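You operate a simulated robot arm through the tools that you are given. There is no shell and no other tool. Be economical: measure what you need, move in short steps, check, and stop when the job is done.

The job below is to be done with a simulated two-armed robot. You get a single attempt, and the scene is never put back.

## Task
Pick up the basket from the shelf by the infeed with one hand, pass it to the other hand and put it on the steel top beside the dryer's out table. Set down upright: basket.

The check looks at the end state, three seconds after you hand in, the way a careful person would. Anything else that was tipped, shoved, dropped, spilled or broken makes it a failure.

## Robot
Two 6-joint arms with two-finger grippers on one trunk, on a base that drives. Base frame: it is fixed to the floor where the robot stands at the start and does not move with it; the origin is under the middle of the robot, x ahead of it, y to its left, z up; the surface under the hand at the start is at about z = 800. Lengths are in mm, angles in degrees, forces in N, time in s.
The left shoulder is at the start at [30, 178, 988], the right one opposite. With the tool pointing down near the work surface each hand reaches from about 460 to 840 mm from the robot's upright axis, wherever it stands, measured 20 degrees to its own side. Places, roughly: steel top beside the dryer's out table [-1200, 4600, 900]. Payload 2.54 kg a hand.
The TCP of each hand is the grasp point between the finger pads, 30 mm short of the fingertips. In the tool frame z runs along the fingers and y along their closing line. The gripper opens to 116 mm. The gripper's body begins 95 mm behind the TCP.
Orientation is that of the tool frame in the base frame, as a unit quaternion [w, x, y, z]. With the fingers straight down and closing along the base's y, the tool's x points along the base's -x, its y along +y and its z along -z.

## Interface
- The arms move only by the tool nudge_tool. It takes "left_motion", "right_motion" or both (then of equal length, played together; a hand with none holds still); each is a list of rows, each a list of 7 numbers: the finger opening in mm, from 0 to 116, then the shift along the base's x, y, z in mm, then the turn, a rotation vector about the base's x, y, z in degrees. In form: [[fingers, dx, dy, dz, ax, ay, az], ...]. A call has 1 to 20 rows; each row is the pose to reach, as a shift and turn from the pose commanded when the call began. A row lasts 0.2 s, in which the tool goes at most 50 mm and 8.6 degrees; a call with a longer step from one row to the next is refused whole, and so is a gripper value outside its range. Where a pose cannot be reached the arm comes as near as it can. A force on the tool above 40 N (or 10 N above the force at the start of the call, whichever is more), or a blocked arm, ends the call early, and 0.2 s more pass. The fingers move at their own pace (about 153 mm/s each) and stop on an object; they squeeze with about 29 N. The grip force told is the motor's: it shows also when the fingers shut on nothing. Time passes only in rows, and 0.2 s behind the last, so rows that repeat a pose let the fingers close. The reply holds the time, the measured pose of the TCP, the force on the tool along the base axes, the opening and the grip force, in the units named above and with some noise, with the torque about the TCP (base axes, N m) and any sound that the robot's microphone picked up, and new pictures: "views" is both (left out), scene, wrist or none (wrist: the cameras of the hands that moved).
- Cameras (640 x 400 px; columns grow to the right, rows downward): "scene" is now at [44.8, -7.9, 1708.6]; the picture's right is [-0.11, -0.99, 0.00], its down [-0.77, 0.09, -0.64] and it looks along [0.63, -0.07, -0.77] (base axes); focal length 271 px, centre (320, 200). "left" rides on the left gripper at [69, 15, -122] in its tool frame; the picture's right is [-0.21, 0.98, 0.00], its down [-0.83, -0.18, -0.53] and it looks along [-0.52, -0.12, 0.85] (tool axes); focal length 251 px, centre (320, 200). "right" rides on the right gripper at [69, -15, -122] in its tool frame; the picture's right is [0.21, 0.98, 0.00], its down [-0.83, 0.18, -0.53] and it looks along [-0.52, 0.11, 0.85] (tool axes); focal length 251 px, centre (320, 200). There is no depth. A picture from a camera that has moved, and an enlarged one, comes with that camera's place and axes in the base frame and with its lens.
- slide_trunk(by): slides the trunk up (or, below 0, down) by that many mm; the arms and the scene camera ride with it, the base frame stays. It gives what a move gives, with no picture.
- steer(legs): drives the robot by 1 to 6 legs, each [ahead, left, turn to the left] in mm, mm and degrees, along the robot's own axes; the way and the turn of a leg run together, so that a leg with both is an arc; at most 1500 mm and 180 degrees a leg. The arms and the cameras ride along, it lands a little off, and it stops where it bumps. It gives what a move gives, and a new picture of the scene camera.
- turn_head(pan, tilt): turns the head with the scene camera to pan (to the left, within 143 degrees either way) and tilt (down, from -29 to 69), counted from straight ahead of the robot. It gives what a move gives, and a new picture of the scene camera.
- inspect(camera, box): a new picture of the part [left, top, right, bottom] of that camera's present view, enlarged. It takes no simulated time.
- hand_in(): hands the job in; it is judged then, once.

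Work in short steps. Places have to be worked out from the pictures, the camera data and where the tool is seen: move nearer, look again, correct. Check each grasp and each placing, and mend what went wrong. You have 120 turns and 260 pictures in all, those below and enlarged ones among them. Open the grippers and draw the arms clear of the work before you hand the job in, unless the task says otherwise; then end with one line.

The tools are called as name(argument=value, ...) on one line, values as JSON. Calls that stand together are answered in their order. nudge_tool: Moves the arms, as the interface text tells. Its arguments: {"type":"object","properties":{"left_motion":{"type":"array","items":{"type":"array","items":{"type":"number"}}},"right_motion":{"type":"array","items":{"type":"array","items":{"type":"number"}}},"views":{"type":"string","enum":["both","scene","wrist","none"]}},"required":[]} The other tools are called the same way: slide_trunk (by) slides the trunk up or down; steer (legs) drives the base; turn_head (pan, tilt) turns the head that bears the scene camera; inspect (camera, box) takes an enlarged picture of a part of a camera's view; hand_in () hands the job in.

At the start:

```text
time: 0.0
left_ee_pos: [461.3, 252.6, 1051.9]
left_ee_rot: [0.0, 0.0, 1.0, 0.0]
left_wrist_force: [-0.2, -0.3, -0.1]
left_torque: [0.03, 0.02, 0.0]
left_gripper_width: 116.2
left_grasp_force: 0.1
right_ee_pos: [507.2, -244.6, 1029.9]
right_ee_rot: [0.0, 0.0, 1.0, 0.0]
right_wrist_force: [-0.1, 0.1, -0.2]
right_torque: [-0.01, 0.01, 0.01]
right_gripper_width: 116.0
right_grasp_force: 0.1
trunk travel left (down, up): [-200.0, 340.0]
robot x, y, heading: [2.1, 3.9, -0.3]
head pan, tilt: [-6.4, 50.4]
```

scene: 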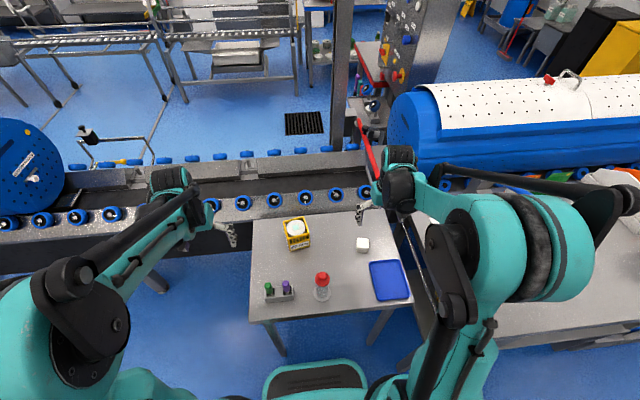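
right: 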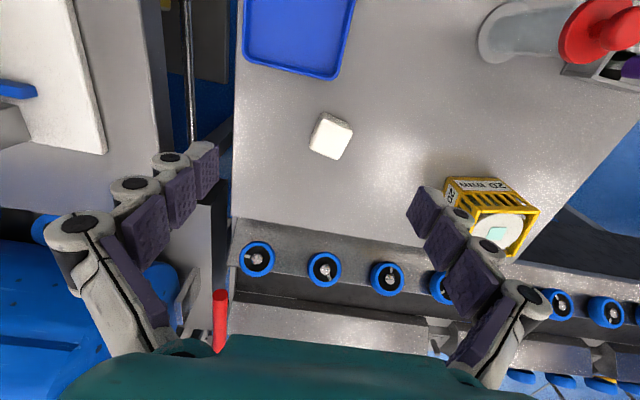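
left: 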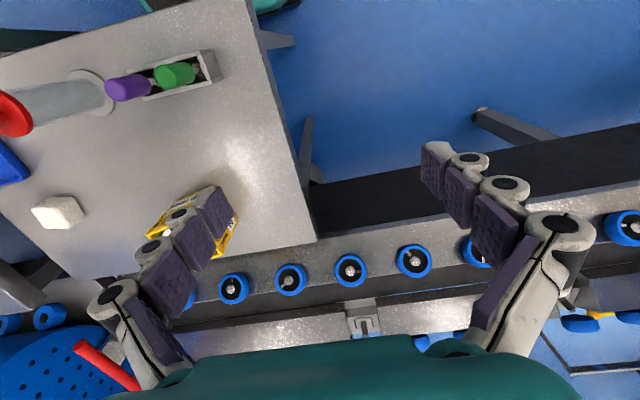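

The picture shows a small table with a yellow slotted container that may be the basket; I take a closer look.

inspect(camera="scene", box=[240, 190, 420, 310])

inspect(camera="right", box=[400, 140, 580, 280])

turn_head(pan=60, tilt=25)

turn_head(pan=130, tilt=20)

turn_head(pan=-70, tilt=25)

```text
3.33 times, centred on (330, 250) of scene
camera zoom: at [44.8, -7.9, 1708.6], right [-0.11, -0.99, 0.0], down [-0.77, 0.09, -0.64], along [0.63, -0.07, -0.77], focal length 905 px, centre (287, 33)
```

zoom: 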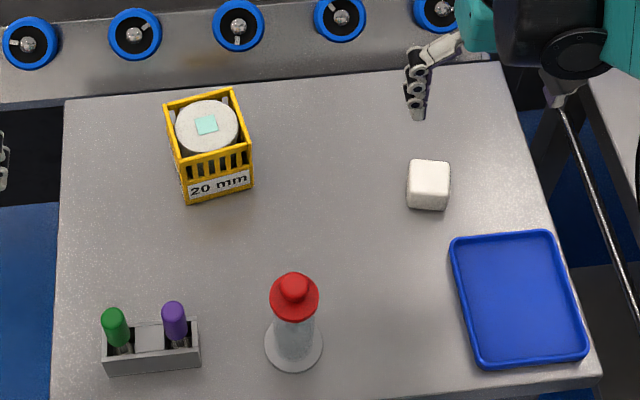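

```text
2.86 times, centred on (490, 210) of right
camera zoom: at [439.2, -258.9, 1151.4], right [-0.21, 0.98, 0.0], down [0.83, 0.18, 0.53], along [0.52, 0.11, -0.85], focal length 718 px, centre (-166, 171)
```

zoom: 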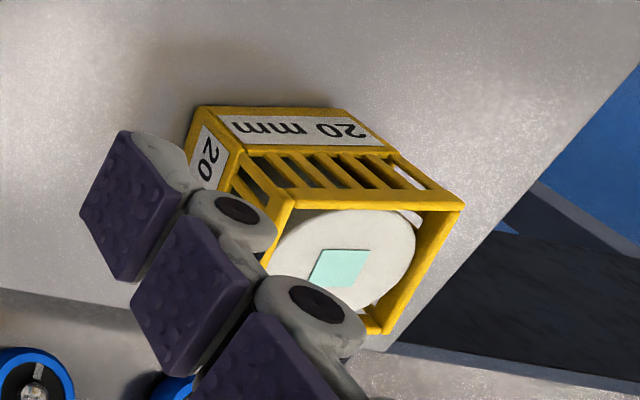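

```text
time: 1.4
left_ee_pos: [461.8, 252.5, 1052.1]
left_ee_rot: [0.0, 0.0, 1.0, 0.0]
left_wrist_force: [-0.8, 0.0, -0.6]
left_torque: [-0.02, 0.01, 0.03]
left_gripper_width: 115.7
left_grasp_force: 0.0
right_ee_pos: [506.7, -245.4, 1030.1]
right_ee_rot: [-0.001, 0.0, 1.0, 0.0]
right_wrist_force: [-0.7, -0.1, -0.6]
right_torque: [-0.02, 0.02, 0.0]
right_gripper_width: 116.0
right_grasp_force: 0.0
trunk travel left (down, up): [-200.0, 340.0]
robot x, y, heading: [1.0, -1.7, -0.3]
head pan, tilt: [60.0, 25.0]
camera scene: at [14.8, 80.4, 1746.6], right [0.87, -0.5, 0.0], down [-0.21, -0.37, -0.91], along [0.45, 0.78, -0.42], focal length 271 px, centre (320, 200)
```

scene: 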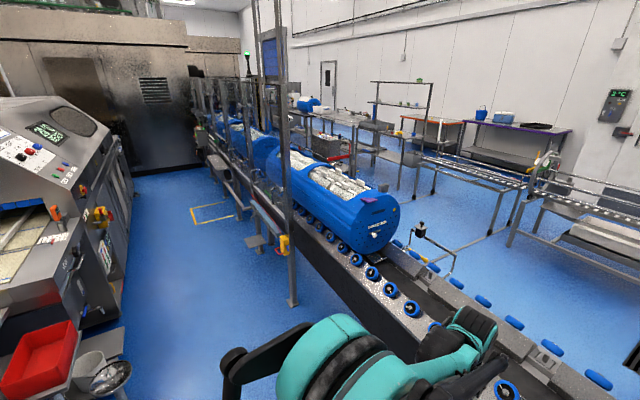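

```text
time: 2.8
left_ee_pos: [461.6, 252.1, 1050.9]
left_ee_rot: [0.0, 0.0, 1.0, 0.0]
left_wrist_force: [-0.6, -0.2, 0.4]
left_torque: [0.05, 0.02, -0.02]
left_gripper_width: 116.1
left_grasp_force: 0.1
right_ee_pos: [506.3, -244.1, 1029.1]
right_ee_rot: [0.0, 0.0, 1.0, -0.001]
right_wrist_force: [-0.8, -0.2, -0.1]
right_torque: [0.0, 0.01, 0.0]
right_gripper_width: 115.6
right_grasp_force: 0.0
trunk travel left (down, up): [-200.0, 340.0]
robot x, y, heading: [-0.4, -2.0, -0.1]
head pan, tilt: [130.0, 20.0]
camera scene: at [-91.1, 72.0, 1754.8], right [0.77, 0.64, 0.0], down [0.22, -0.26, -0.94], along [-0.6, 0.72, -0.34], focal length 271 px, centre (320, 200)
```

scene: 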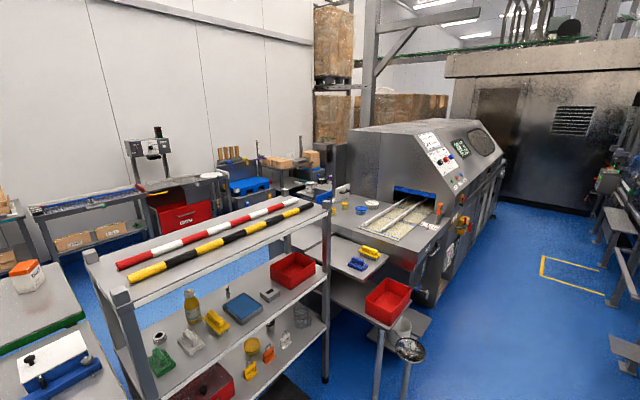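

```text
time: 5.7
left_ee_pos: [461.1, 252.8, 1051.8]
left_ee_rot: [0.0, 0.0, 1.0, 0.001]
left_wrist_force: [-0.3, 0.4, 0.0]
left_torque: [-0.02, 0.03, -0.02]
left_gripper_width: 116.0
left_grasp_force: 0.2
right_ee_pos: [506.3, -244.4, 1030.1]
right_ee_rot: [0.0, 0.0, 1.0, 0.0]
right_wrist_force: [-0.2, 0.2, -0.9]
right_torque: [0.0, 0.02, -0.01]
right_gripper_width: 116.0
right_grasp_force: 0.1
trunk travel left (down, up): [-200.0, 340.0]
robot x, y, heading: [-0.2, -1.8, 0.0]
head pan, tilt: [-70.0, 25.0]
camera scene: at [0.2, -86.0, 1746.7], right [-0.94, -0.34, 0.0], down [-0.14, 0.4, -0.91], along [0.31, -0.85, -0.42], focal length 271 px, centre (320, 200)
```

scene: 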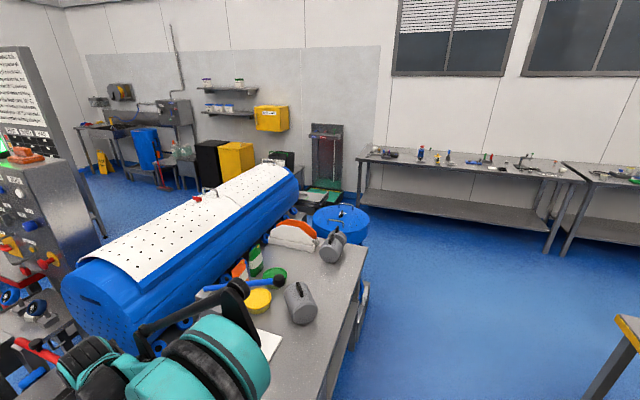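

The only basket near the start is the yellow slotted one on the table; I judge it about 75×84 mm, 86 tall, centred near (597, 18), yawed about +11°. Plan: left hand takes it from the left with the tool tilted, right hand takes it over from above. I look back at it and turn the left hand.

turn_head(pan=0, tilt=50)

nudge_tool(left_motion=[[116, 10, 0, 5, 0, 0, -8], [116, 20, 0, 10, 0, 0, -16], [116, 30, 0, 15, 0, 0, -24], [116, 40, 0, 20, 0, 0, -32], [116, 50, 0, 25, 0, 0, -40], [116, 60, 0, 30, 0, 0, -48], [116, 70, 0, 35, 0, 0, -56], [116, 80, 0, 40, 0, 0, -64], [116, 90, 0, 45, 0, 0, -72], [116, 100, 0, 50, 0, 0, -79]], views="both")

```text
time: 7.1
left_ee_pos: [461.7, 252.7, 1050.8]
left_ee_rot: [0.001, 0.0, 1.0, 0.0]
left_wrist_force: [-0.1, -0.5, -0.1]
left_torque: [0.03, 0.02, 0.03]
left_gripper_width: 116.0
left_grasp_force: 0.0
right_ee_pos: [506.4, -244.9, 1029.4]
right_ee_rot: [0.0, 0.0, 1.0, 0.0]
right_wrist_force: [-0.1, -0.5, -1.7]
right_torque: [0.0, 0.02, 0.0]
right_gripper_width: 116.0
right_grasp_force: 0.1
trunk travel left (down, up): [-200.0, 340.0]
robot x, y, heading: [-4.6, 0.2, -0.1]
head pan, tilt: [0.0, 50.0]
camera scene: at [45.7, 0.5, 1709.2], right [0.0, -1.0, 0.0], down [-0.77, 0.0, -0.64], along [0.64, 0.0, -0.77], focal length 271 px, centre (320, 200)
```

scene: 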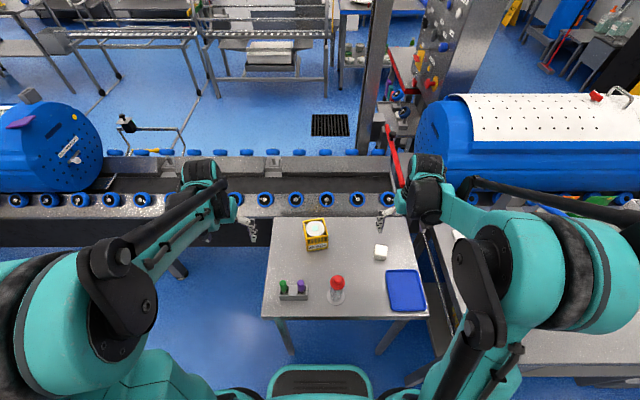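

```text
time: 9.3
left_ee_pos: [560.7, 252.4, 1101.3]
left_ee_rot: [0.001, 0.637, 0.771, -0.001]
left_wrist_force: [0.1, -0.7, 0.7]
left_torque: [0.0, 0.01, -0.01]
left_gripper_width: 116.0
left_grasp_force: 0.0
right_ee_pos: [506.8, -244.1, 1028.6]
right_ee_rot: [0.0, 0.0, 1.0, 0.0]
right_wrist_force: [0.7, 0.0, 0.1]
right_torque: [0.0, 0.0, 0.02]
right_gripper_width: 115.8
right_grasp_force: 0.0
trunk travel left (down, up): [-200.0, 340.0]
robot x, y, heading: [0.2, -1.1, -0.1]
head pan, tilt: [0.0, 50.0]
camera scene: at [46.1, 0.6, 1709.1], right [0.0, -1.0, 0.0], down [-0.77, 0.0, -0.64], along [0.64, 0.0, -0.77], focal length 271 px, centre (320, 200)
camera left: at [562.7, 323.3, 1223.6], right [1.0, -0.03, 0.0], down [-0.02, -0.84, 0.53], along [-0.02, -0.53, -0.85], focal length 251 px, centre (320, 200)
```

scene: 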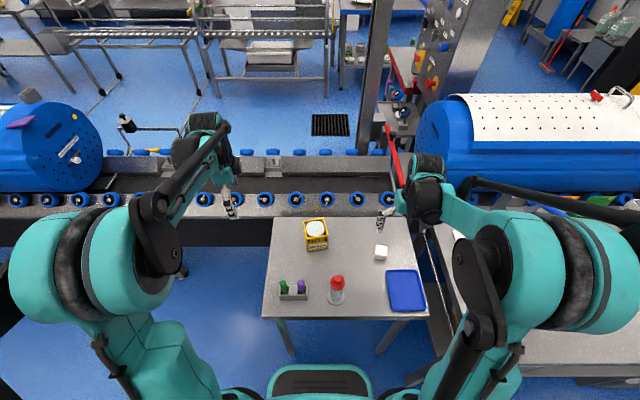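
left: 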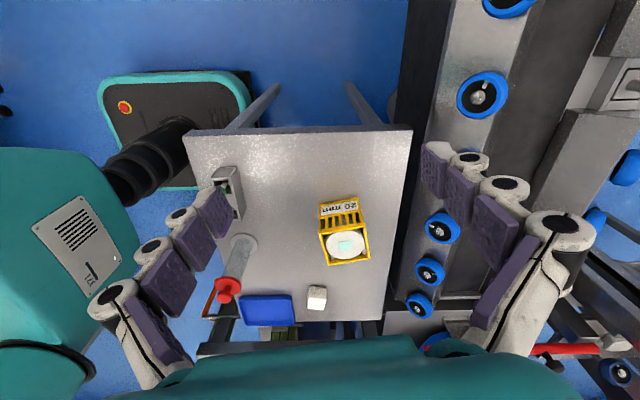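

The turn worked. I zoom on the basket in both pictures to fix its position.

inspect(camera="left", box=[290, 180, 400, 280])

inspect(camera="scene", box=[280, 205, 360, 255])

```text
4.00 times, centred on (345, 230) of left
camera zoom: at [562.7, 323.3, 1223.6], right [1.0, -0.03, 0.0], down [-0.02, -0.84, 0.53], along [-0.02, -0.53, -0.85], focal length 1006 px, centre (220, 80)
```

zoom: 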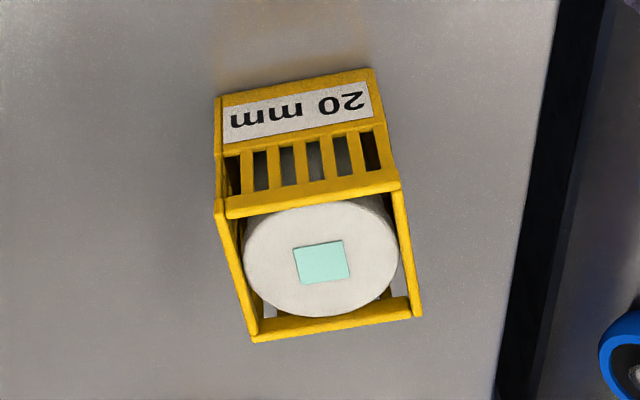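

```text
8.00 times, centred on (320, 230) of scene
camera zoom: at [46.1, 0.6, 1709.1], right [0.0, -1.0, 0.0], down [-0.77, 0.0, -0.64], along [0.64, 0.0, -0.77], focal length 2171 px, centre (320, -40)
```

zoom: 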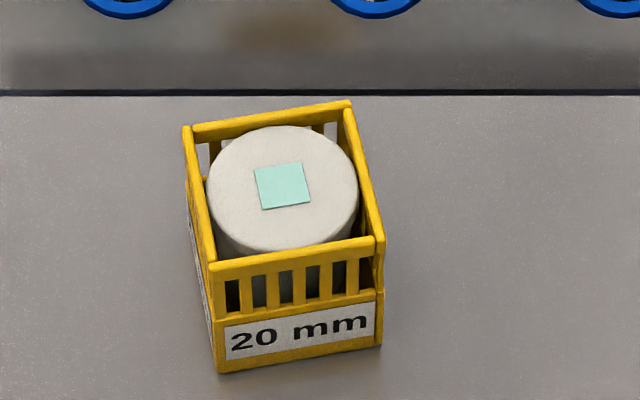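

Both views agree: basket about 78 mm square, top at z≈893, centre (594, 18), yaw ≈ +10.7°. Now I tilt the left tool so it points right and down at 40° elevation, staying up.

nudge_tool(left_motion=[[116, 0, 0, 0, -8.2, -1.55, 0], [116, 0, 0, 0, -16.4, -3.1, 0], [116, 0, 0, 0, -24.6, -4.64, 0], [116, 0, 0, 0, -32.8, -6.2, 0], [116, 0, 0, 0, -41, -7.74, 0], [116, 0, 0, 0, -49.1, -9.28, 0]], views="both")

```text
time: 10.7
left_ee_pos: [562.5, 254.1, 1101.3]
left_ee_rot: [0.325, 0.576, 0.699, -0.271]
left_wrist_force: [-0.3, -0.7, -0.2]
left_torque: [-0.03, -0.01, -0.03]
left_gripper_width: 115.6
left_grasp_force: 0.0
right_ee_pos: [507.7, -243.8, 1029.0]
right_ee_rot: [0.0, -0.001, 1.0, 0.0]
right_wrist_force: [0.3, -0.6, 0.0]
right_torque: [-0.01, 0.0, 0.01]
right_gripper_width: 115.9
right_grasp_force: 0.0
trunk travel left (down, up): [-200.0, 340.0]
robot x, y, heading: [1.6, -2.7, -0.4]
head pan, tilt: [0.0, 50.0]
camera scene: at [46.3, 1.7, 1709.1], right [0.0, -1.0, 0.0], down [-0.77, 0.0, -0.64], along [0.64, 0.0, -0.77], focal length 271 px, centre (320, 200)
camera left: at [550.3, 391.7, 1126.9], right [0.99, 0.05, 0.16], down [-0.15, -0.15, 0.98], along [0.07, -0.99, -0.14], focal length 251 px, centre (320, 200)
```

scene: 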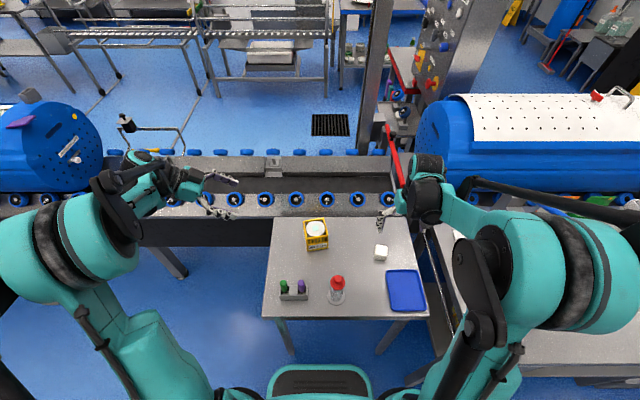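
left: 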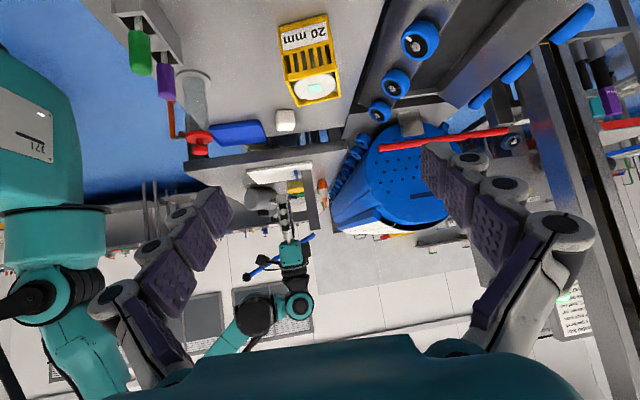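

Tilt is as wanted. I go to a point 150 mm back from the grasp along the finger line.

nudge_tool(left_motion=[[116, 2, -22, -34, 0, 0, 0], [116, 4, -44, -68, 0, 0, 0], [116, 6, -66, -102, 0, 0, 0], [116, 8, -88, -136, 0, 0, 0], [116, 10, -111, -170, 0, 0, 0]], views="both")

inspect(camera="scene", box=[200, 150, 380, 262])

```text
time: 11.9
left_ee_pos: [571.9, 142.8, 931.6]
left_ee_rot: [0.324, 0.576, 0.7, -0.271]
left_wrist_force: [-0.2, 0.5, 0.8]
left_torque: [-0.04, 0.03, 0.04]
left_gripper_width: 115.7
left_grasp_force: 0.0
right_ee_pos: [508.8, -244.2, 1029.5]
right_ee_rot: [0.0, 0.001, 1.0, 0.0]
right_wrist_force: [0.2, 0.1, -1.3]
right_torque: [-0.01, 0.02, -0.04]
right_gripper_width: 115.9
right_grasp_force: 0.0
trunk travel left (down, up): [-200.0, 340.0]
robot x, y, heading: [-0.6, 1.7, 0.2]
head pan, tilt: [0.0, 50.0]
camera scene: at [46.9, 0.4, 1709.1], right [0.0, -1.0, 0.0], down [-0.77, 0.0, -0.64], along [0.64, 0.0, -0.77], focal length 271 px, centre (320, 200)
camera left: at [560.4, 279.8, 957.4], right [0.99, 0.05, 0.16], down [-0.15, -0.15, 0.98], along [0.07, -0.99, -0.14], focal length 251 px, centre (320, 200)
```

scene: 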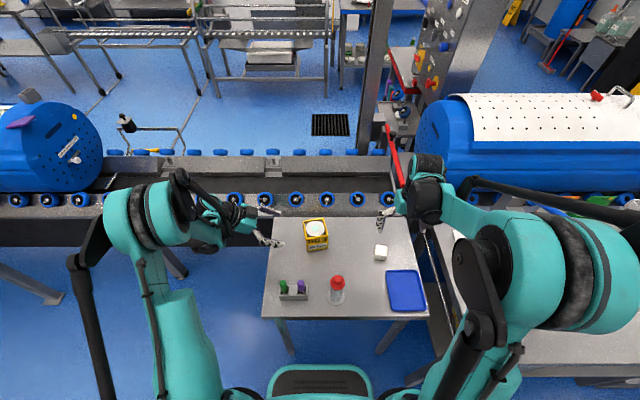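
left: 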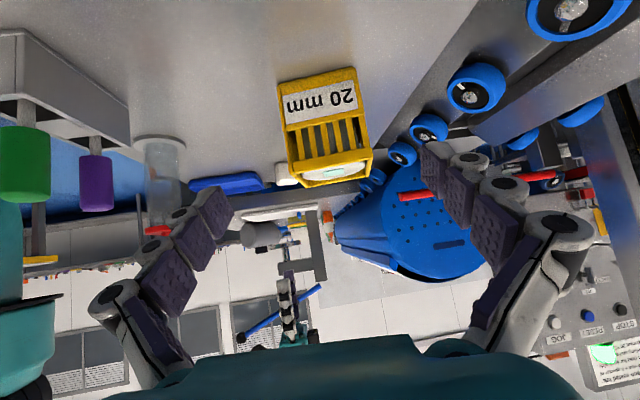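

```text
3.56 times, centred on (290, 206) of scene
camera zoom: at [46.9, 0.4, 1709.1], right [0.0, -1.0, 0.0], down [-0.77, 0.0, -0.64], along [0.64, 0.0, -0.77], focal length 965 px, centre (427, 179)
```

zoom: 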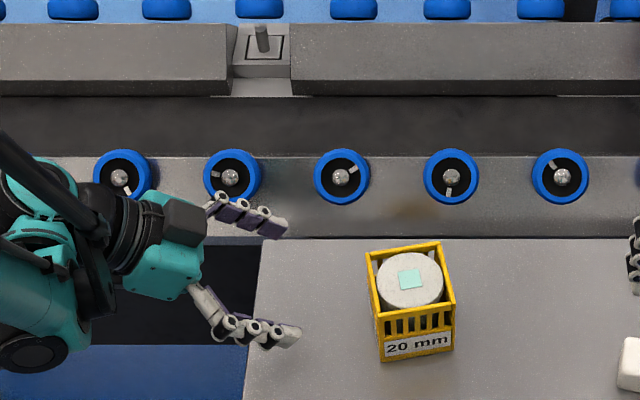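

Aligned with the basket. I advance 105 mm along the finger line and look.

nudge_tool(left_motion=[[116, 5, -26.4, -22.5, 0, 0, 0], [116, 10, -52.7, -45, 0, 0, 0], [116, 15, -79, -67.5, 0, 0, 0]], views="wrist")

inspect(camera="scene", box=[240, 180, 368, 260])

```text
time: 12.7
left_ee_pos: [586.1, 62.4, 863.6]
left_ee_rot: [0.324, 0.577, 0.7, -0.271]
left_wrist_force: [0.2, -0.2, -0.7]
left_torque: [-0.03, 0.01, -0.03]
left_gripper_width: 115.9
left_grasp_force: 0.0
right_ee_pos: [508.3, -244.0, 1029.6]
right_ee_rot: [0.0, -0.001, 1.0, -0.001]
right_wrist_force: [-0.1, 0.0, 0.0]
right_torque: [0.06, 0.02, -0.01]
right_gripper_width: 116.1
right_grasp_force: 0.0
trunk travel left (down, up): [-200.0, 340.0]
robot x, y, heading: [-0.5, 1.1, -0.3]
head pan, tilt: [0.0, 50.0]
camera left: at [575.5, 200.6, 889.9], right [0.99, 0.05, 0.16], down [-0.15, -0.15, 0.98], along [0.07, -0.99, -0.14], focal length 251 px, centre (320, 200)
```

left: 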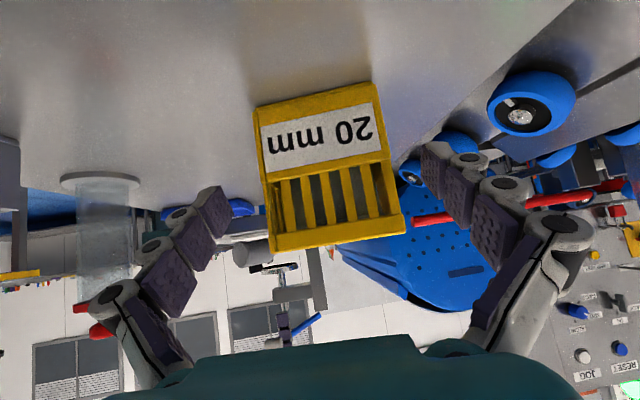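

```text
5.00 times, centred on (304, 220) of scene
camera zoom: at [46.9, -0.3, 1709.1], right [0.0, -1.0, 0.0], down [-0.77, 0.0, -0.64], along [0.64, 0.0, -0.77], focal length 1357 px, centre (400, 100)
```

zoom: 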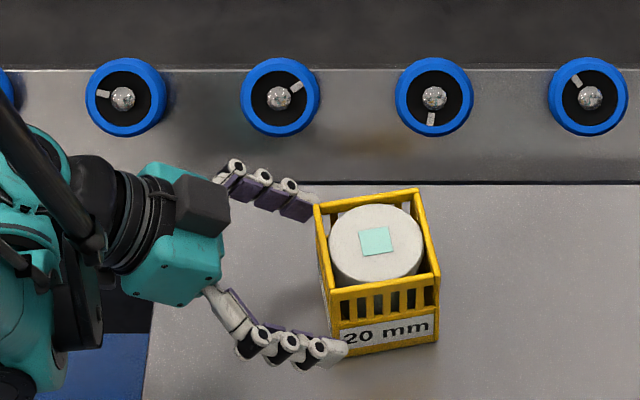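

Fingers straddle front and back evenly. I advance the last stretch and look before closing.

nudge_tool(left_motion=[[116, 3, -17, -14, 0, 0, 0], [116, 6.4, -34, -28, 0, 0, 0]], views="wrist")

inspect(camera="scene", box=[240, 180, 368, 260])

```text
time: 13.3
left_ee_pos: [593.2, 28.9, 835.6]
left_ee_rot: [0.325, 0.576, 0.699, -0.271]
left_wrist_force: [0.4, 0.1, 0.2]
left_torque: [-0.01, -0.02, 0.0]
left_gripper_width: 115.9
left_grasp_force: 0.0
right_ee_pos: [505.7, -244.7, 1029.3]
right_ee_rot: [0.0, 0.0, 1.0, 0.0]
right_wrist_force: [0.3, 0.5, -0.5]
right_torque: [0.03, -0.01, -0.01]
right_gripper_width: 116.0
right_grasp_force: 0.2
trunk travel left (down, up): [-200.0, 340.0]
robot x, y, heading: [-2.0, -1.8, -0.3]
head pan, tilt: [0.0, 50.0]
camera left: at [581.1, 166.9, 862.0], right [0.99, 0.05, 0.16], down [-0.15, -0.15, 0.98], along [0.07, -0.99, -0.14], focal length 251 px, centre (320, 200)
```

left: 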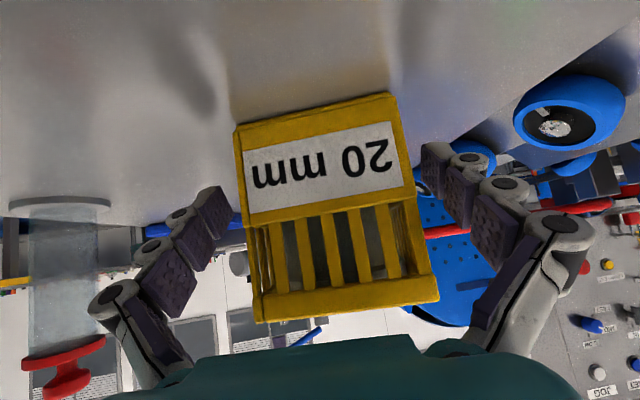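

```text
5.00 times, centred on (304, 220) of scene
camera zoom: at [45.8, 0.6, 1709.2], right [0.0, -1.0, 0.0], down [-0.77, 0.0, -0.64], along [0.64, 0.0, -0.77], focal length 1357 px, centre (400, 100)
```

zoom: 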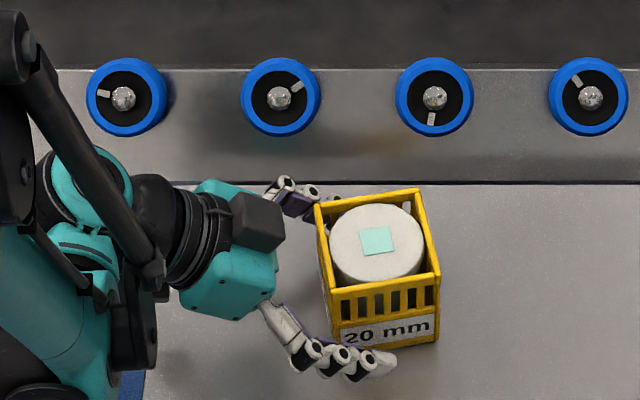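

Centred between the fingers. Close the left gripper.

nudge_tool(left_motion=[[90, 0, 0, 0, 0, 0, 0], [80, 0, 0, 0, 0, 0, 0], [72, 0, 0, 0, 0, 0, 0], [60, 0, 0, 0, 0, 0, 0], [60, 0, 0, 0, 0, 0, 0]], views="wrist")

inspect(camera="scene", box=[240, 180, 368, 260])

```text
time: 14.5
left_ee_pos: [592.3, 28.3, 834.7]
left_ee_rot: [0.325, 0.576, 0.699, -0.271]
left_wrist_force: [2.8, 0.4, 2.1]
left_torque: [0.07, -0.43, 0.11]
left_gripper_width: 79.6
left_grasp_force: 29.0
right_ee_pos: [506.5, -244.8, 1029.6]
right_ee_rot: [0.0, 0.001, 1.0, 0.0]
right_wrist_force: [0.2, 0.8, -0.1]
right_torque: [0.0, -0.01, 0.0]
right_gripper_width: 116.1
right_grasp_force: 0.0
trunk travel left (down, up): [-200.0, 340.0]
robot x, y, heading: [-1.5, -1.3, 0.1]
head pan, tilt: [0.0, 50.0]
camera left: at [581.0, 167.1, 862.3], right [0.99, 0.05, 0.16], down [-0.15, -0.15, 0.98], along [0.07, -0.99, -0.14], focal length 251 px, centre (320, 200)
```

left: 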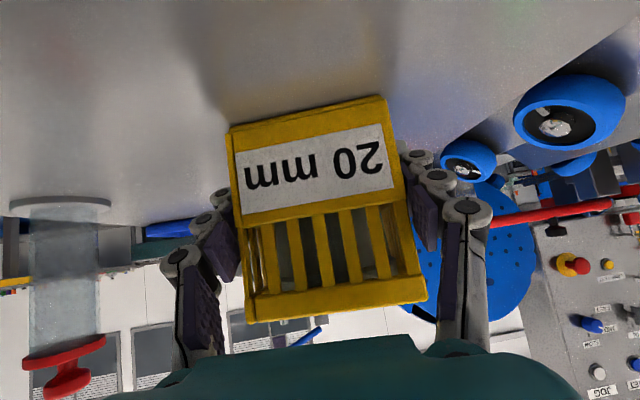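

```text
5.00 times, centred on (304, 220) of scene
camera zoom: at [45.8, 0.8, 1709.2], right [0.0, -1.0, 0.0], down [-0.77, 0.0, -0.64], along [0.64, 0.0, -0.77], focal length 1357 px, centre (400, 100)
```

zoom: 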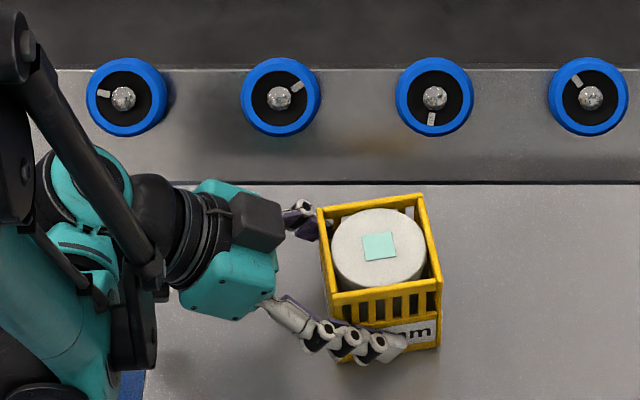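

Gripped at 79.6 mm with 29 N. I lift gently by 20 mm to feel the weight and see whether it tilts.

nudge_tool(left_motion=[[60, 0, 0, 3, 0, 0, 0], [60, 0, 0, 6, 0, 0, 0], [60, 0, 0, 10, 0, 0, 0], [60, 0, 0, 15, 0, 0, 0], [60, 0, 0, 20, 0, 0, 0], [60, 0, 0, 20, 0, 0, 0]], views="wrist")

inspect(camera="scene", box=[240, 180, 368, 260])

```text
time: 15.9
left_ee_pos: [593.3, 29.5, 855.3]
left_ee_rot: [0.324, 0.577, 0.699, -0.27]
left_wrist_force: [-0.2, -0.5, -5.7]
left_torque: [0.07, 0.03, 0.01]
left_gripper_width: 79.5
left_grasp_force: 29.6
right_ee_pos: [506.4, -244.0, 1029.8]
right_ee_rot: [0.0, 0.0, 1.0, 0.001]
right_wrist_force: [-0.5, 0.4, 0.0]
right_torque: [-0.01, 0.02, 0.0]
right_gripper_width: 116.2
right_grasp_force: 0.0
trunk travel left (down, up): [-200.0, 340.0]
robot x, y, heading: [-0.4, -1.8, -0.1]
head pan, tilt: [0.0, 50.0]
camera left: at [581.8, 166.9, 881.5], right [0.99, 0.05, 0.16], down [-0.15, -0.15, 0.98], along [0.07, -0.99, -0.14], focal length 251 px, centre (320, 200)
```

left: 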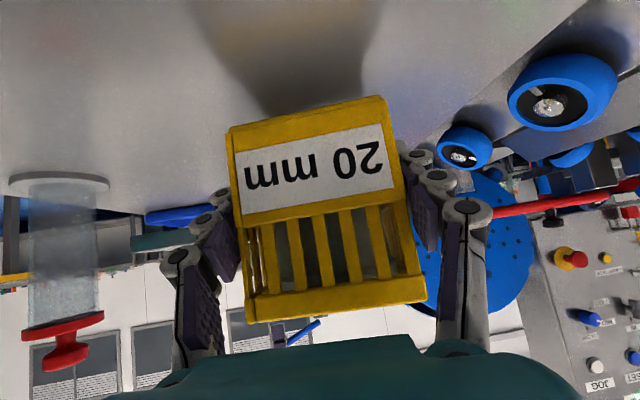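

```text
5.00 times, centred on (304, 220) of scene
camera zoom: at [46.5, 0.6, 1709.1], right [0.0, -1.0, 0.0], down [-0.77, 0.0, -0.64], along [0.64, 0.0, -0.77], focal length 1357 px, centre (400, 100)
```

zoom: 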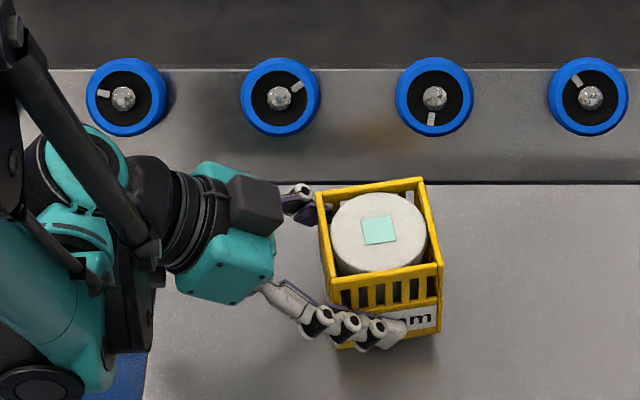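

Held firmly, upright, only about 0.6 kg. I lift it to a handover height and at the same time turn the right hand by 101° and raise it.

nudge_tool(left_motion=[[60, 0, 0, 12, 0, 0, 0], [60, 0, 0, 24, 0, 0, 0], [60, 0, 0, 36, 0, 0, 0], [60, 0, 0, 48, 0, 0, 0], [60, 0, 0, 60, 0, 0, 0], [60, 0, 0, 72, 0, 0, 0], [60, 0, 0, 84, 0, 0, 0], [60, 0, 0, 96, 0, 0, 0], [60, 0, 0, 108, 0, 0, 0], [60, 0, 0, 120, 0, 0, 0], [60, 0, 0, 132, 0, 0, 0], [60, 0, 0, 144, 0, 0, 0]], right_motion=[[116, 7, 8, 13, 0, 0, 8.4], [116, 14, 16, 26, 0, 0, 16.8], [116, 21, 24, 39, 0, 0, 25.2], [116, 28, 32, 52, 0, 0, 33.6], [116, 35, 40, 65, 0, 0, 42], [116, 42, 48, 78, 0, 0, 50.4], [116, 49, 56, 91, 0, 0, 58.8], [116, 56, 64, 104, 0, 0, 67.2], [116, 63, 72, 117, 0, 0, 75.6], [116, 70, 80, 130, 0, 0, 84], [116, 77, 88, 143, 0, 0, 92.4], [116, 88, 96, 156, 0, 0, 100.7]], views="both")

```text
time: 18.5
left_ee_pos: [593.9, 29.4, 999.4]
left_ee_rot: [0.325, 0.576, 0.699, -0.271]
left_wrist_force: [-0.3, -0.7, -6.0]
left_torque: [0.08, 0.0, 0.0]
left_gripper_width: 79.5
left_grasp_force: 28.5
right_ee_pos: [595.8, -147.8, 1185.9]
right_ee_rot: [-0.001, 0.771, -0.637, 0.0]
right_wrist_force: [0.0, -0.9, -0.2]
right_torque: [0.02, 0.05, 0.03]
right_gripper_width: 115.9
right_grasp_force: 0.0
trunk travel left (down, up): [-200.0, 340.0]
robot x, y, heading: [3.6, -1.6, -0.4]
head pan, tilt: [0.0, 50.0]
camera scene: at [46.7, 0.8, 1709.1], right [0.0, -1.0, 0.0], down [-0.77, 0.0, -0.64], along [0.64, 0.0, -0.77], focal length 271 px, centre (320, 200)
camera right: at [625.0, -212.1, 1307.4], right [-0.92, -0.39, 0.0], down [-0.33, 0.78, 0.53], along [-0.21, 0.49, -0.85], focal length 251 px, centre (320, 200)
camera left: at [582.0, 167.0, 1025.3], right [0.99, 0.05, 0.16], down [-0.15, -0.15, 0.98], along [0.07, -0.99, -0.14], focal length 251 px, centre (320, 200)
```

scene: 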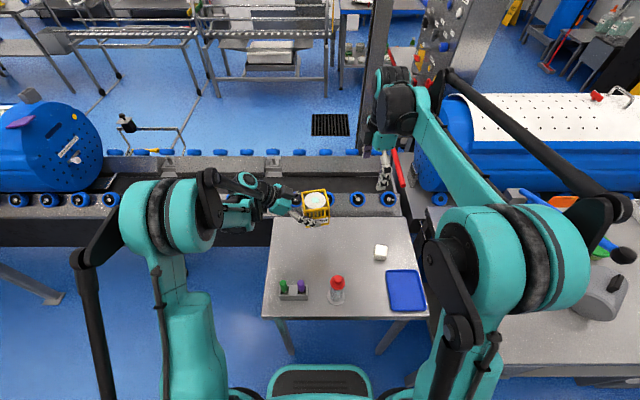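
right: 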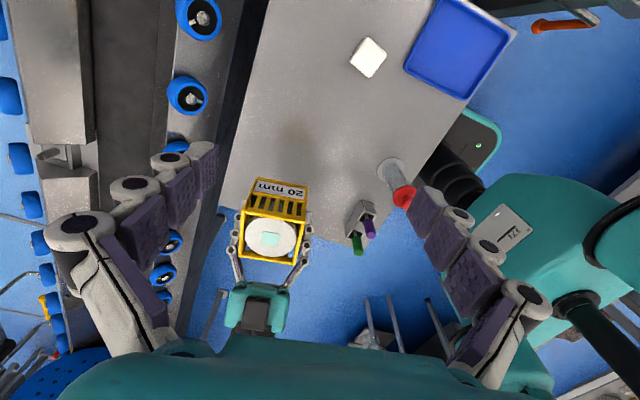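
left: 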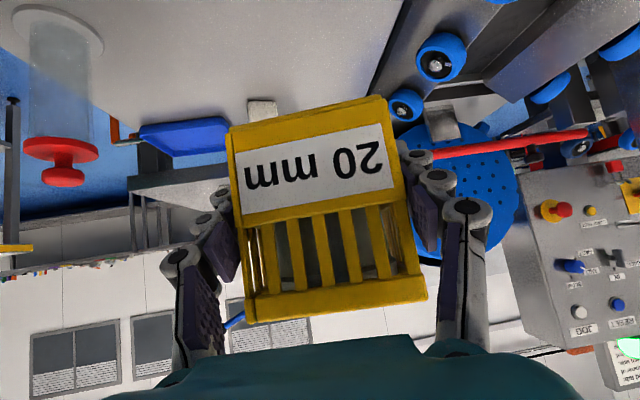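

Basket still square in the left hand. Right hand moves over the basket at a safe height.

nudge_tool(right_motion=[[116, 0, 40, -2, 0, 0, 0], [116, 0, 80, -4, 0, 0, 0], [116, 0, 120, -6, 0, 0, 0], [116, 0, 160, -10, 0, 0, 0]], views="both")

inspect(camera="right", box=[180, 100, 480, 340])

```text
time: 19.5
left_ee_pos: [594.2, 29.5, 998.8]
left_ee_rot: [0.323, 0.578, 0.698, -0.272]
left_wrist_force: [0.5, 0.5, -5.5]
left_torque: [0.06, 0.02, -0.03]
left_gripper_width: 79.4
left_grasp_force: 28.8
right_ee_pos: [596.0, 14.4, 1176.0]
right_ee_rot: [0.0, 0.77, -0.638, -0.001]
right_wrist_force: [0.5, 0.2, 0.0]
right_torque: [-0.03, 0.02, -0.03]
right_gripper_width: 116.2
right_grasp_force: 0.0
trunk travel left (down, up): [-200.0, 340.0]
robot x, y, heading: [-5.3, 0.7, -0.0]
head pan, tilt: [0.0, 50.0]
camera scene: at [46.8, 2.0, 1709.1], right [0.0, -1.0, 0.0], down [-0.77, 0.0, -0.64], along [0.64, 0.0, -0.77], focal length 271 px, centre (320, 200)
camera right: at [625.3, -50.2, 1297.4], right [-0.92, -0.39, 0.0], down [-0.33, 0.78, 0.53], along [-0.21, 0.49, -0.85], focal length 251 px, centre (320, 200)
```

scene: 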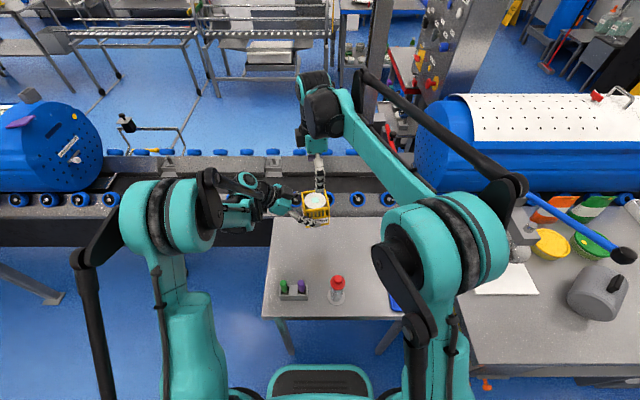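
right: 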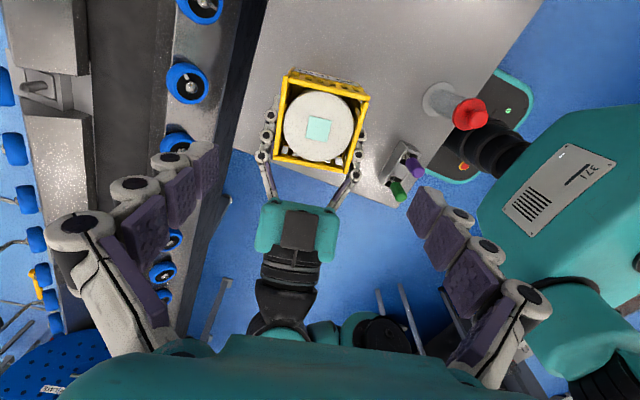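

```text
1.67 times, centred on (330, 220) of right
camera zoom: at [625.3, -50.2, 1297.4], right [-0.92, -0.39, 0.0], down [-0.33, 0.78, 0.53], along [-0.21, 0.49, -0.85], focal length 419 px, centre (303, 167)
```

zoom: 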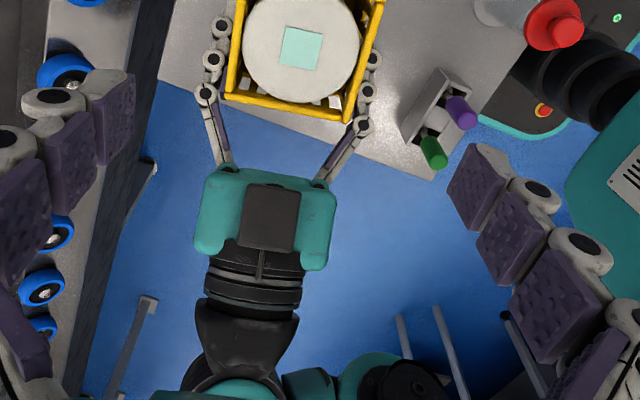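

Right hand is centred over the basket. I descend 90 mm and check the clearance.

nudge_tool(right_motion=[[116, 1, 0, -30, 0, 0, 0], [116, 2, 0, -60, 0, 0, 0], [116, 2, 0, -90, 0, 0, 0]], views="wrist")

inspect(camera="scene", box=[240, 150, 368, 230])

inspect(camera="left", box=[0, 0, 640, 400])

```text
time: 20.3
left_ee_pos: [594.4, 30.0, 999.5]
left_ee_rot: [0.324, 0.577, 0.699, -0.271]
left_wrist_force: [0.3, 0.2, -6.3]
left_torque: [0.06, -0.01, 0.01]
left_gripper_width: 79.5
left_grasp_force: 28.3
right_ee_pos: [597.7, 12.2, 1084.7]
right_ee_rot: [0.001, 0.77, -0.638, 0.0]
right_wrist_force: [-0.1, 0.7, 0.1]
right_torque: [0.0, 0.0, 0.07]
right_gripper_width: 115.7
right_grasp_force: 0.0
trunk travel left (down, up): [-200.0, 340.0]
robot x, y, heading: [1.1, -0.7, 0.0]
head pan, tilt: [0.0, 50.0]
camera right: at [627.6, -51.8, 1206.4], right [-0.92, -0.39, 0.0], down [-0.33, 0.78, 0.53], along [-0.21, 0.49, -0.85], focal length 251 px, centre (320, 200)
```

right: 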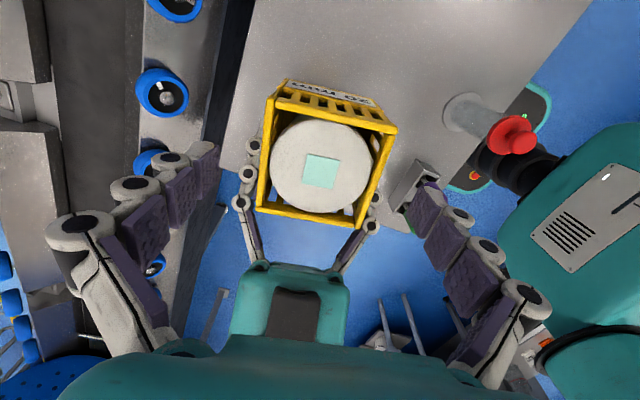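

```text
5.00 times, centred on (304, 190) of scene
camera zoom: at [47.2, 1.0, 1709.1], right [0.0, -1.0, 0.0], down [-0.77, 0.0, -0.64], along [0.64, 0.0, -0.77], focal length 1357 px, centre (400, 250)
```

zoom: 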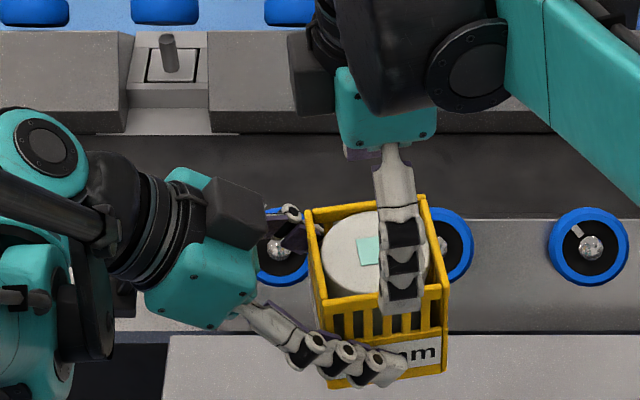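

```text
1.00 times, centred on (320, 200) of left (not enlarged: the box is as wide or as high as the picture)
camera zoom: at [582.2, 167.2, 1025.0], right [0.99, 0.05, 0.16], down [-0.15, -0.15, 0.98], along [0.07, -0.99, -0.14], focal length 251 px, centre (320, 200)
```

zoom: 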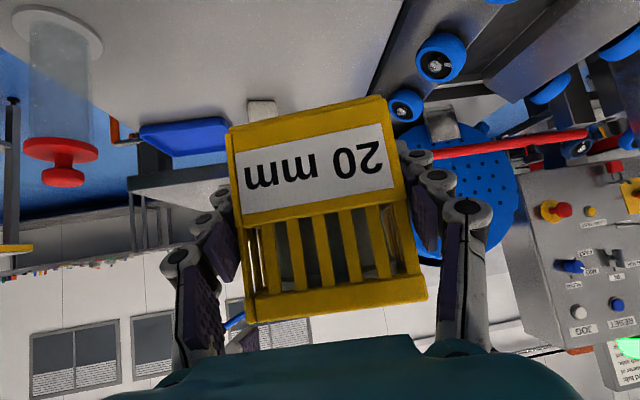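

Clear on both sides. I descend to the grip height (TCP 11 mm below the rim).

nudge_tool(right_motion=[[116, 0, 0, -14, 0, 0, 0], [116, 0, 0, -28, 0, 0, 0], [116, 0, 0, -40, 0, 0, 0]], views="wrist")

inspect(camera="scene", box=[256, 160, 352, 220])

```text
time: 21.1
left_ee_pos: [593.9, 28.8, 999.8]
left_ee_rot: [0.324, 0.576, 0.699, -0.271]
left_wrist_force: [1.1, -0.7, -4.9]
left_torque: [0.09, 0.03, 0.01]
left_gripper_width: 79.4
left_grasp_force: 29.1
right_ee_pos: [597.5, 11.8, 1044.8]
right_ee_rot: [0.0, 0.77, -0.638, 0.0]
right_wrist_force: [0.8, 0.1, 0.1]
right_torque: [0.01, 0.03, 0.02]
right_gripper_width: 115.8
right_grasp_force: 0.1
trunk travel left (down, up): [-200.0, 340.0]
robot x, y, heading: [0.2, -2.4, 0.0]
head pan, tilt: [0.0, 50.0]
camera right: at [627.1, -52.6, 1166.7], right [-0.92, -0.39, 0.0], down [-0.33, 0.78, 0.53], along [-0.21, 0.49, -0.85], focal length 251 px, centre (320, 200)
```

right: 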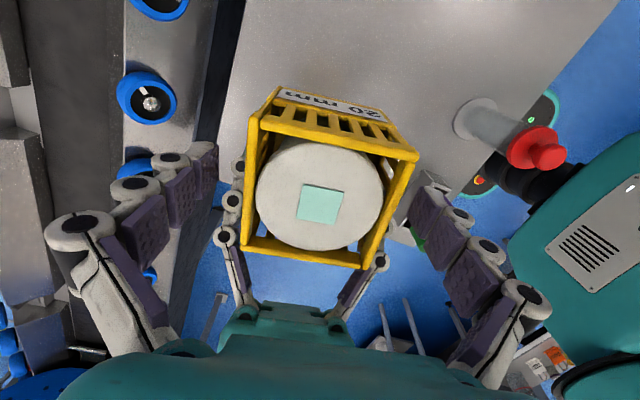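

```text
6.67 times, centred on (304, 190) of scene
camera zoom: at [46.8, 0.7, 1709.1], right [0.0, -1.0, 0.0], down [-0.77, 0.0, -0.64], along [0.64, 0.0, -0.77], focal length 1809 px, centre (427, 267)
```

zoom: 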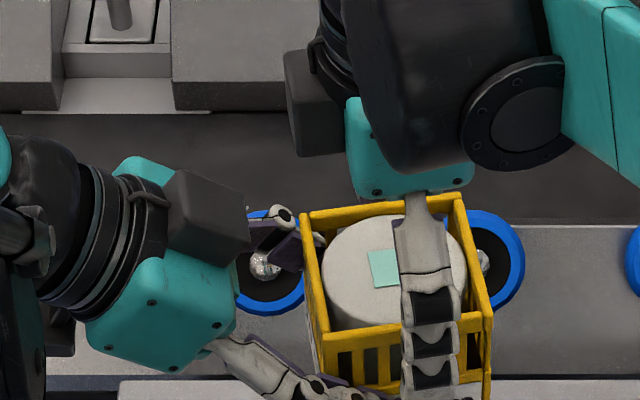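

Positioned around the upper half of the basket, no contact. Close the right gripper.

nudge_tool(right_motion=[[95, 0, 0, 0, 0, 0, 0], [84, 0, 0, 0, 0, 0, 0], [74, 0, 0, 0, 0, 0, 0], [60, 0, 0, 0, 0, 0, 0], [60, 0, 0, 0, 0, 0, 0]], views="wrist")

inspect(camera="scene", box=[256, 170, 352, 230])

```text
time: 22.3
left_ee_pos: [593.0, 30.0, 999.6]
left_ee_rot: [0.324, 0.576, 0.7, -0.271]
left_wrist_force: [4.1, 0.5, -8.9]
left_torque: [0.23, -0.19, 0.08]
left_gripper_width: 79.6
left_grasp_force: 28.9
right_ee_pos: [597.3, 11.7, 1044.4]
right_ee_rot: [0.001, 0.769, -0.639, 0.0]
right_wrist_force: [-3.2, -0.5, 2.8]
right_torque: [-0.04, 0.39, -0.07]
right_gripper_width: 79.3
right_grasp_force: 28.7
trunk travel left (down, up): [-200.0, 340.0]
robot x, y, heading: [1.5, 0.2, -0.0]
head pan, tilt: [0.0, 50.0]
camera right: at [626.6, -52.6, 1167.1], right [-0.92, -0.39, 0.0], down [-0.33, 0.78, 0.53], along [-0.21, 0.49, -0.85], focal length 251 px, centre (320, 200)
```

right: 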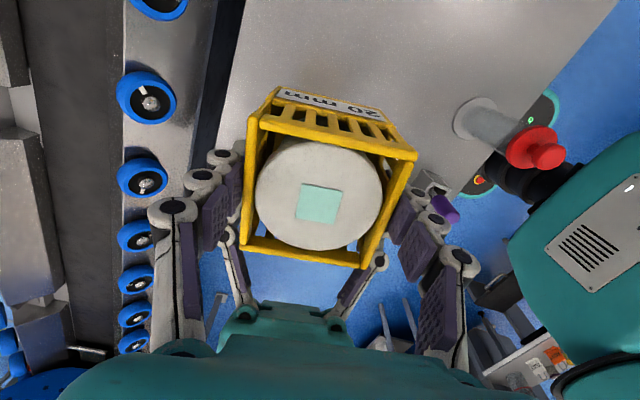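

```text
6.67 times, centred on (304, 200) of scene
camera zoom: at [46.4, 0.7, 1709.1], right [0.0, -1.0, 0.0], down [-0.77, 0.0, -0.64], along [0.64, 0.0, -0.77], focal length 1809 px, centre (427, 200)
```

zoom: 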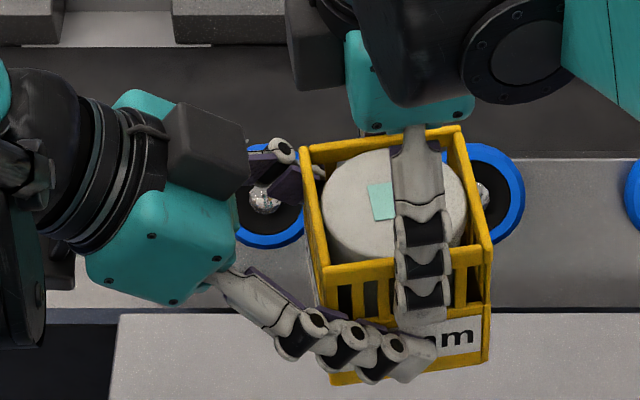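

Both hands now hold it (79 mm, 29 N each). I open the left hand slowly and watch the right one's load.

nudge_tool(left_motion=[[82, 0, 0, 0, 0, 0, 0], [88, 0, 0, 0, 0, 0, 0], [98, 0, 0, 0, 0, 0, 0], [110, 0, 0, 0, 0, 0, 0], [116, 0, 0, 0, 0, 0, 0]], views="wrist")

inspect(camera="scene", box=[256, 170, 352, 230])

```text
time: 23.5
left_ee_pos: [593.4, 29.2, 998.8]
left_ee_rot: [0.324, 0.576, 0.7, -0.27]
left_wrist_force: [0.2, -0.3, 0.2]
left_torque: [-0.01, 0.0, -0.03]
left_gripper_width: 116.1
left_grasp_force: 0.1
right_ee_pos: [597.3, 10.9, 1045.6]
right_ee_rot: [0.0, 0.77, -0.638, 0.0]
right_wrist_force: [-0.1, 0.2, 0.0]
right_torque: [0.02, -0.02, 0.0]
right_gripper_width: 79.8
right_grasp_force: 29.3
trunk travel left (down, up): [-200.0, 340.0]
robot x, y, heading: [-4.3, -1.8, -0.0]
head pan, tilt: [0.0, 50.0]
camera left: at [581.8, 167.0, 1025.3], right [0.99, 0.05, 0.16], down [-0.15, -0.15, 0.98], along [0.07, -0.99, -0.14], focal length 251 px, centre (320, 200)
```

left: 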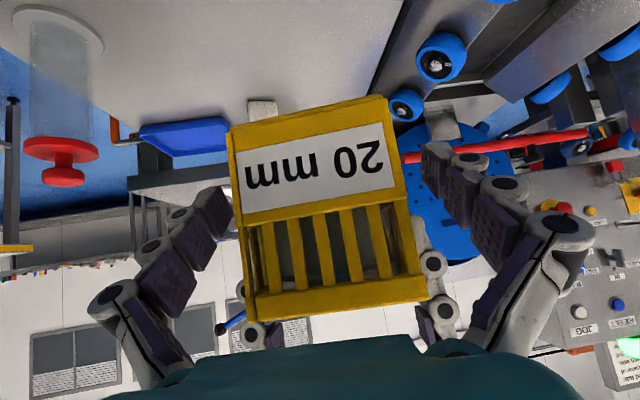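

```text
6.67 times, centred on (304, 200) of scene
camera zoom: at [46.4, 0.7, 1709.1], right [0.0, -1.0, 0.0], down [-0.77, 0.0, -0.64], along [0.64, 0.0, -0.77], focal length 1809 px, centre (427, 200)
```

zoom: 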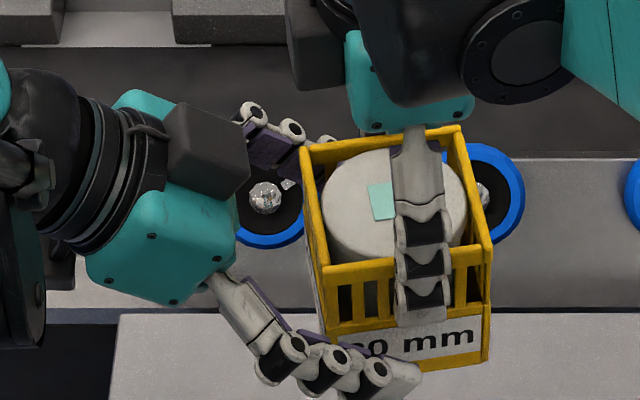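

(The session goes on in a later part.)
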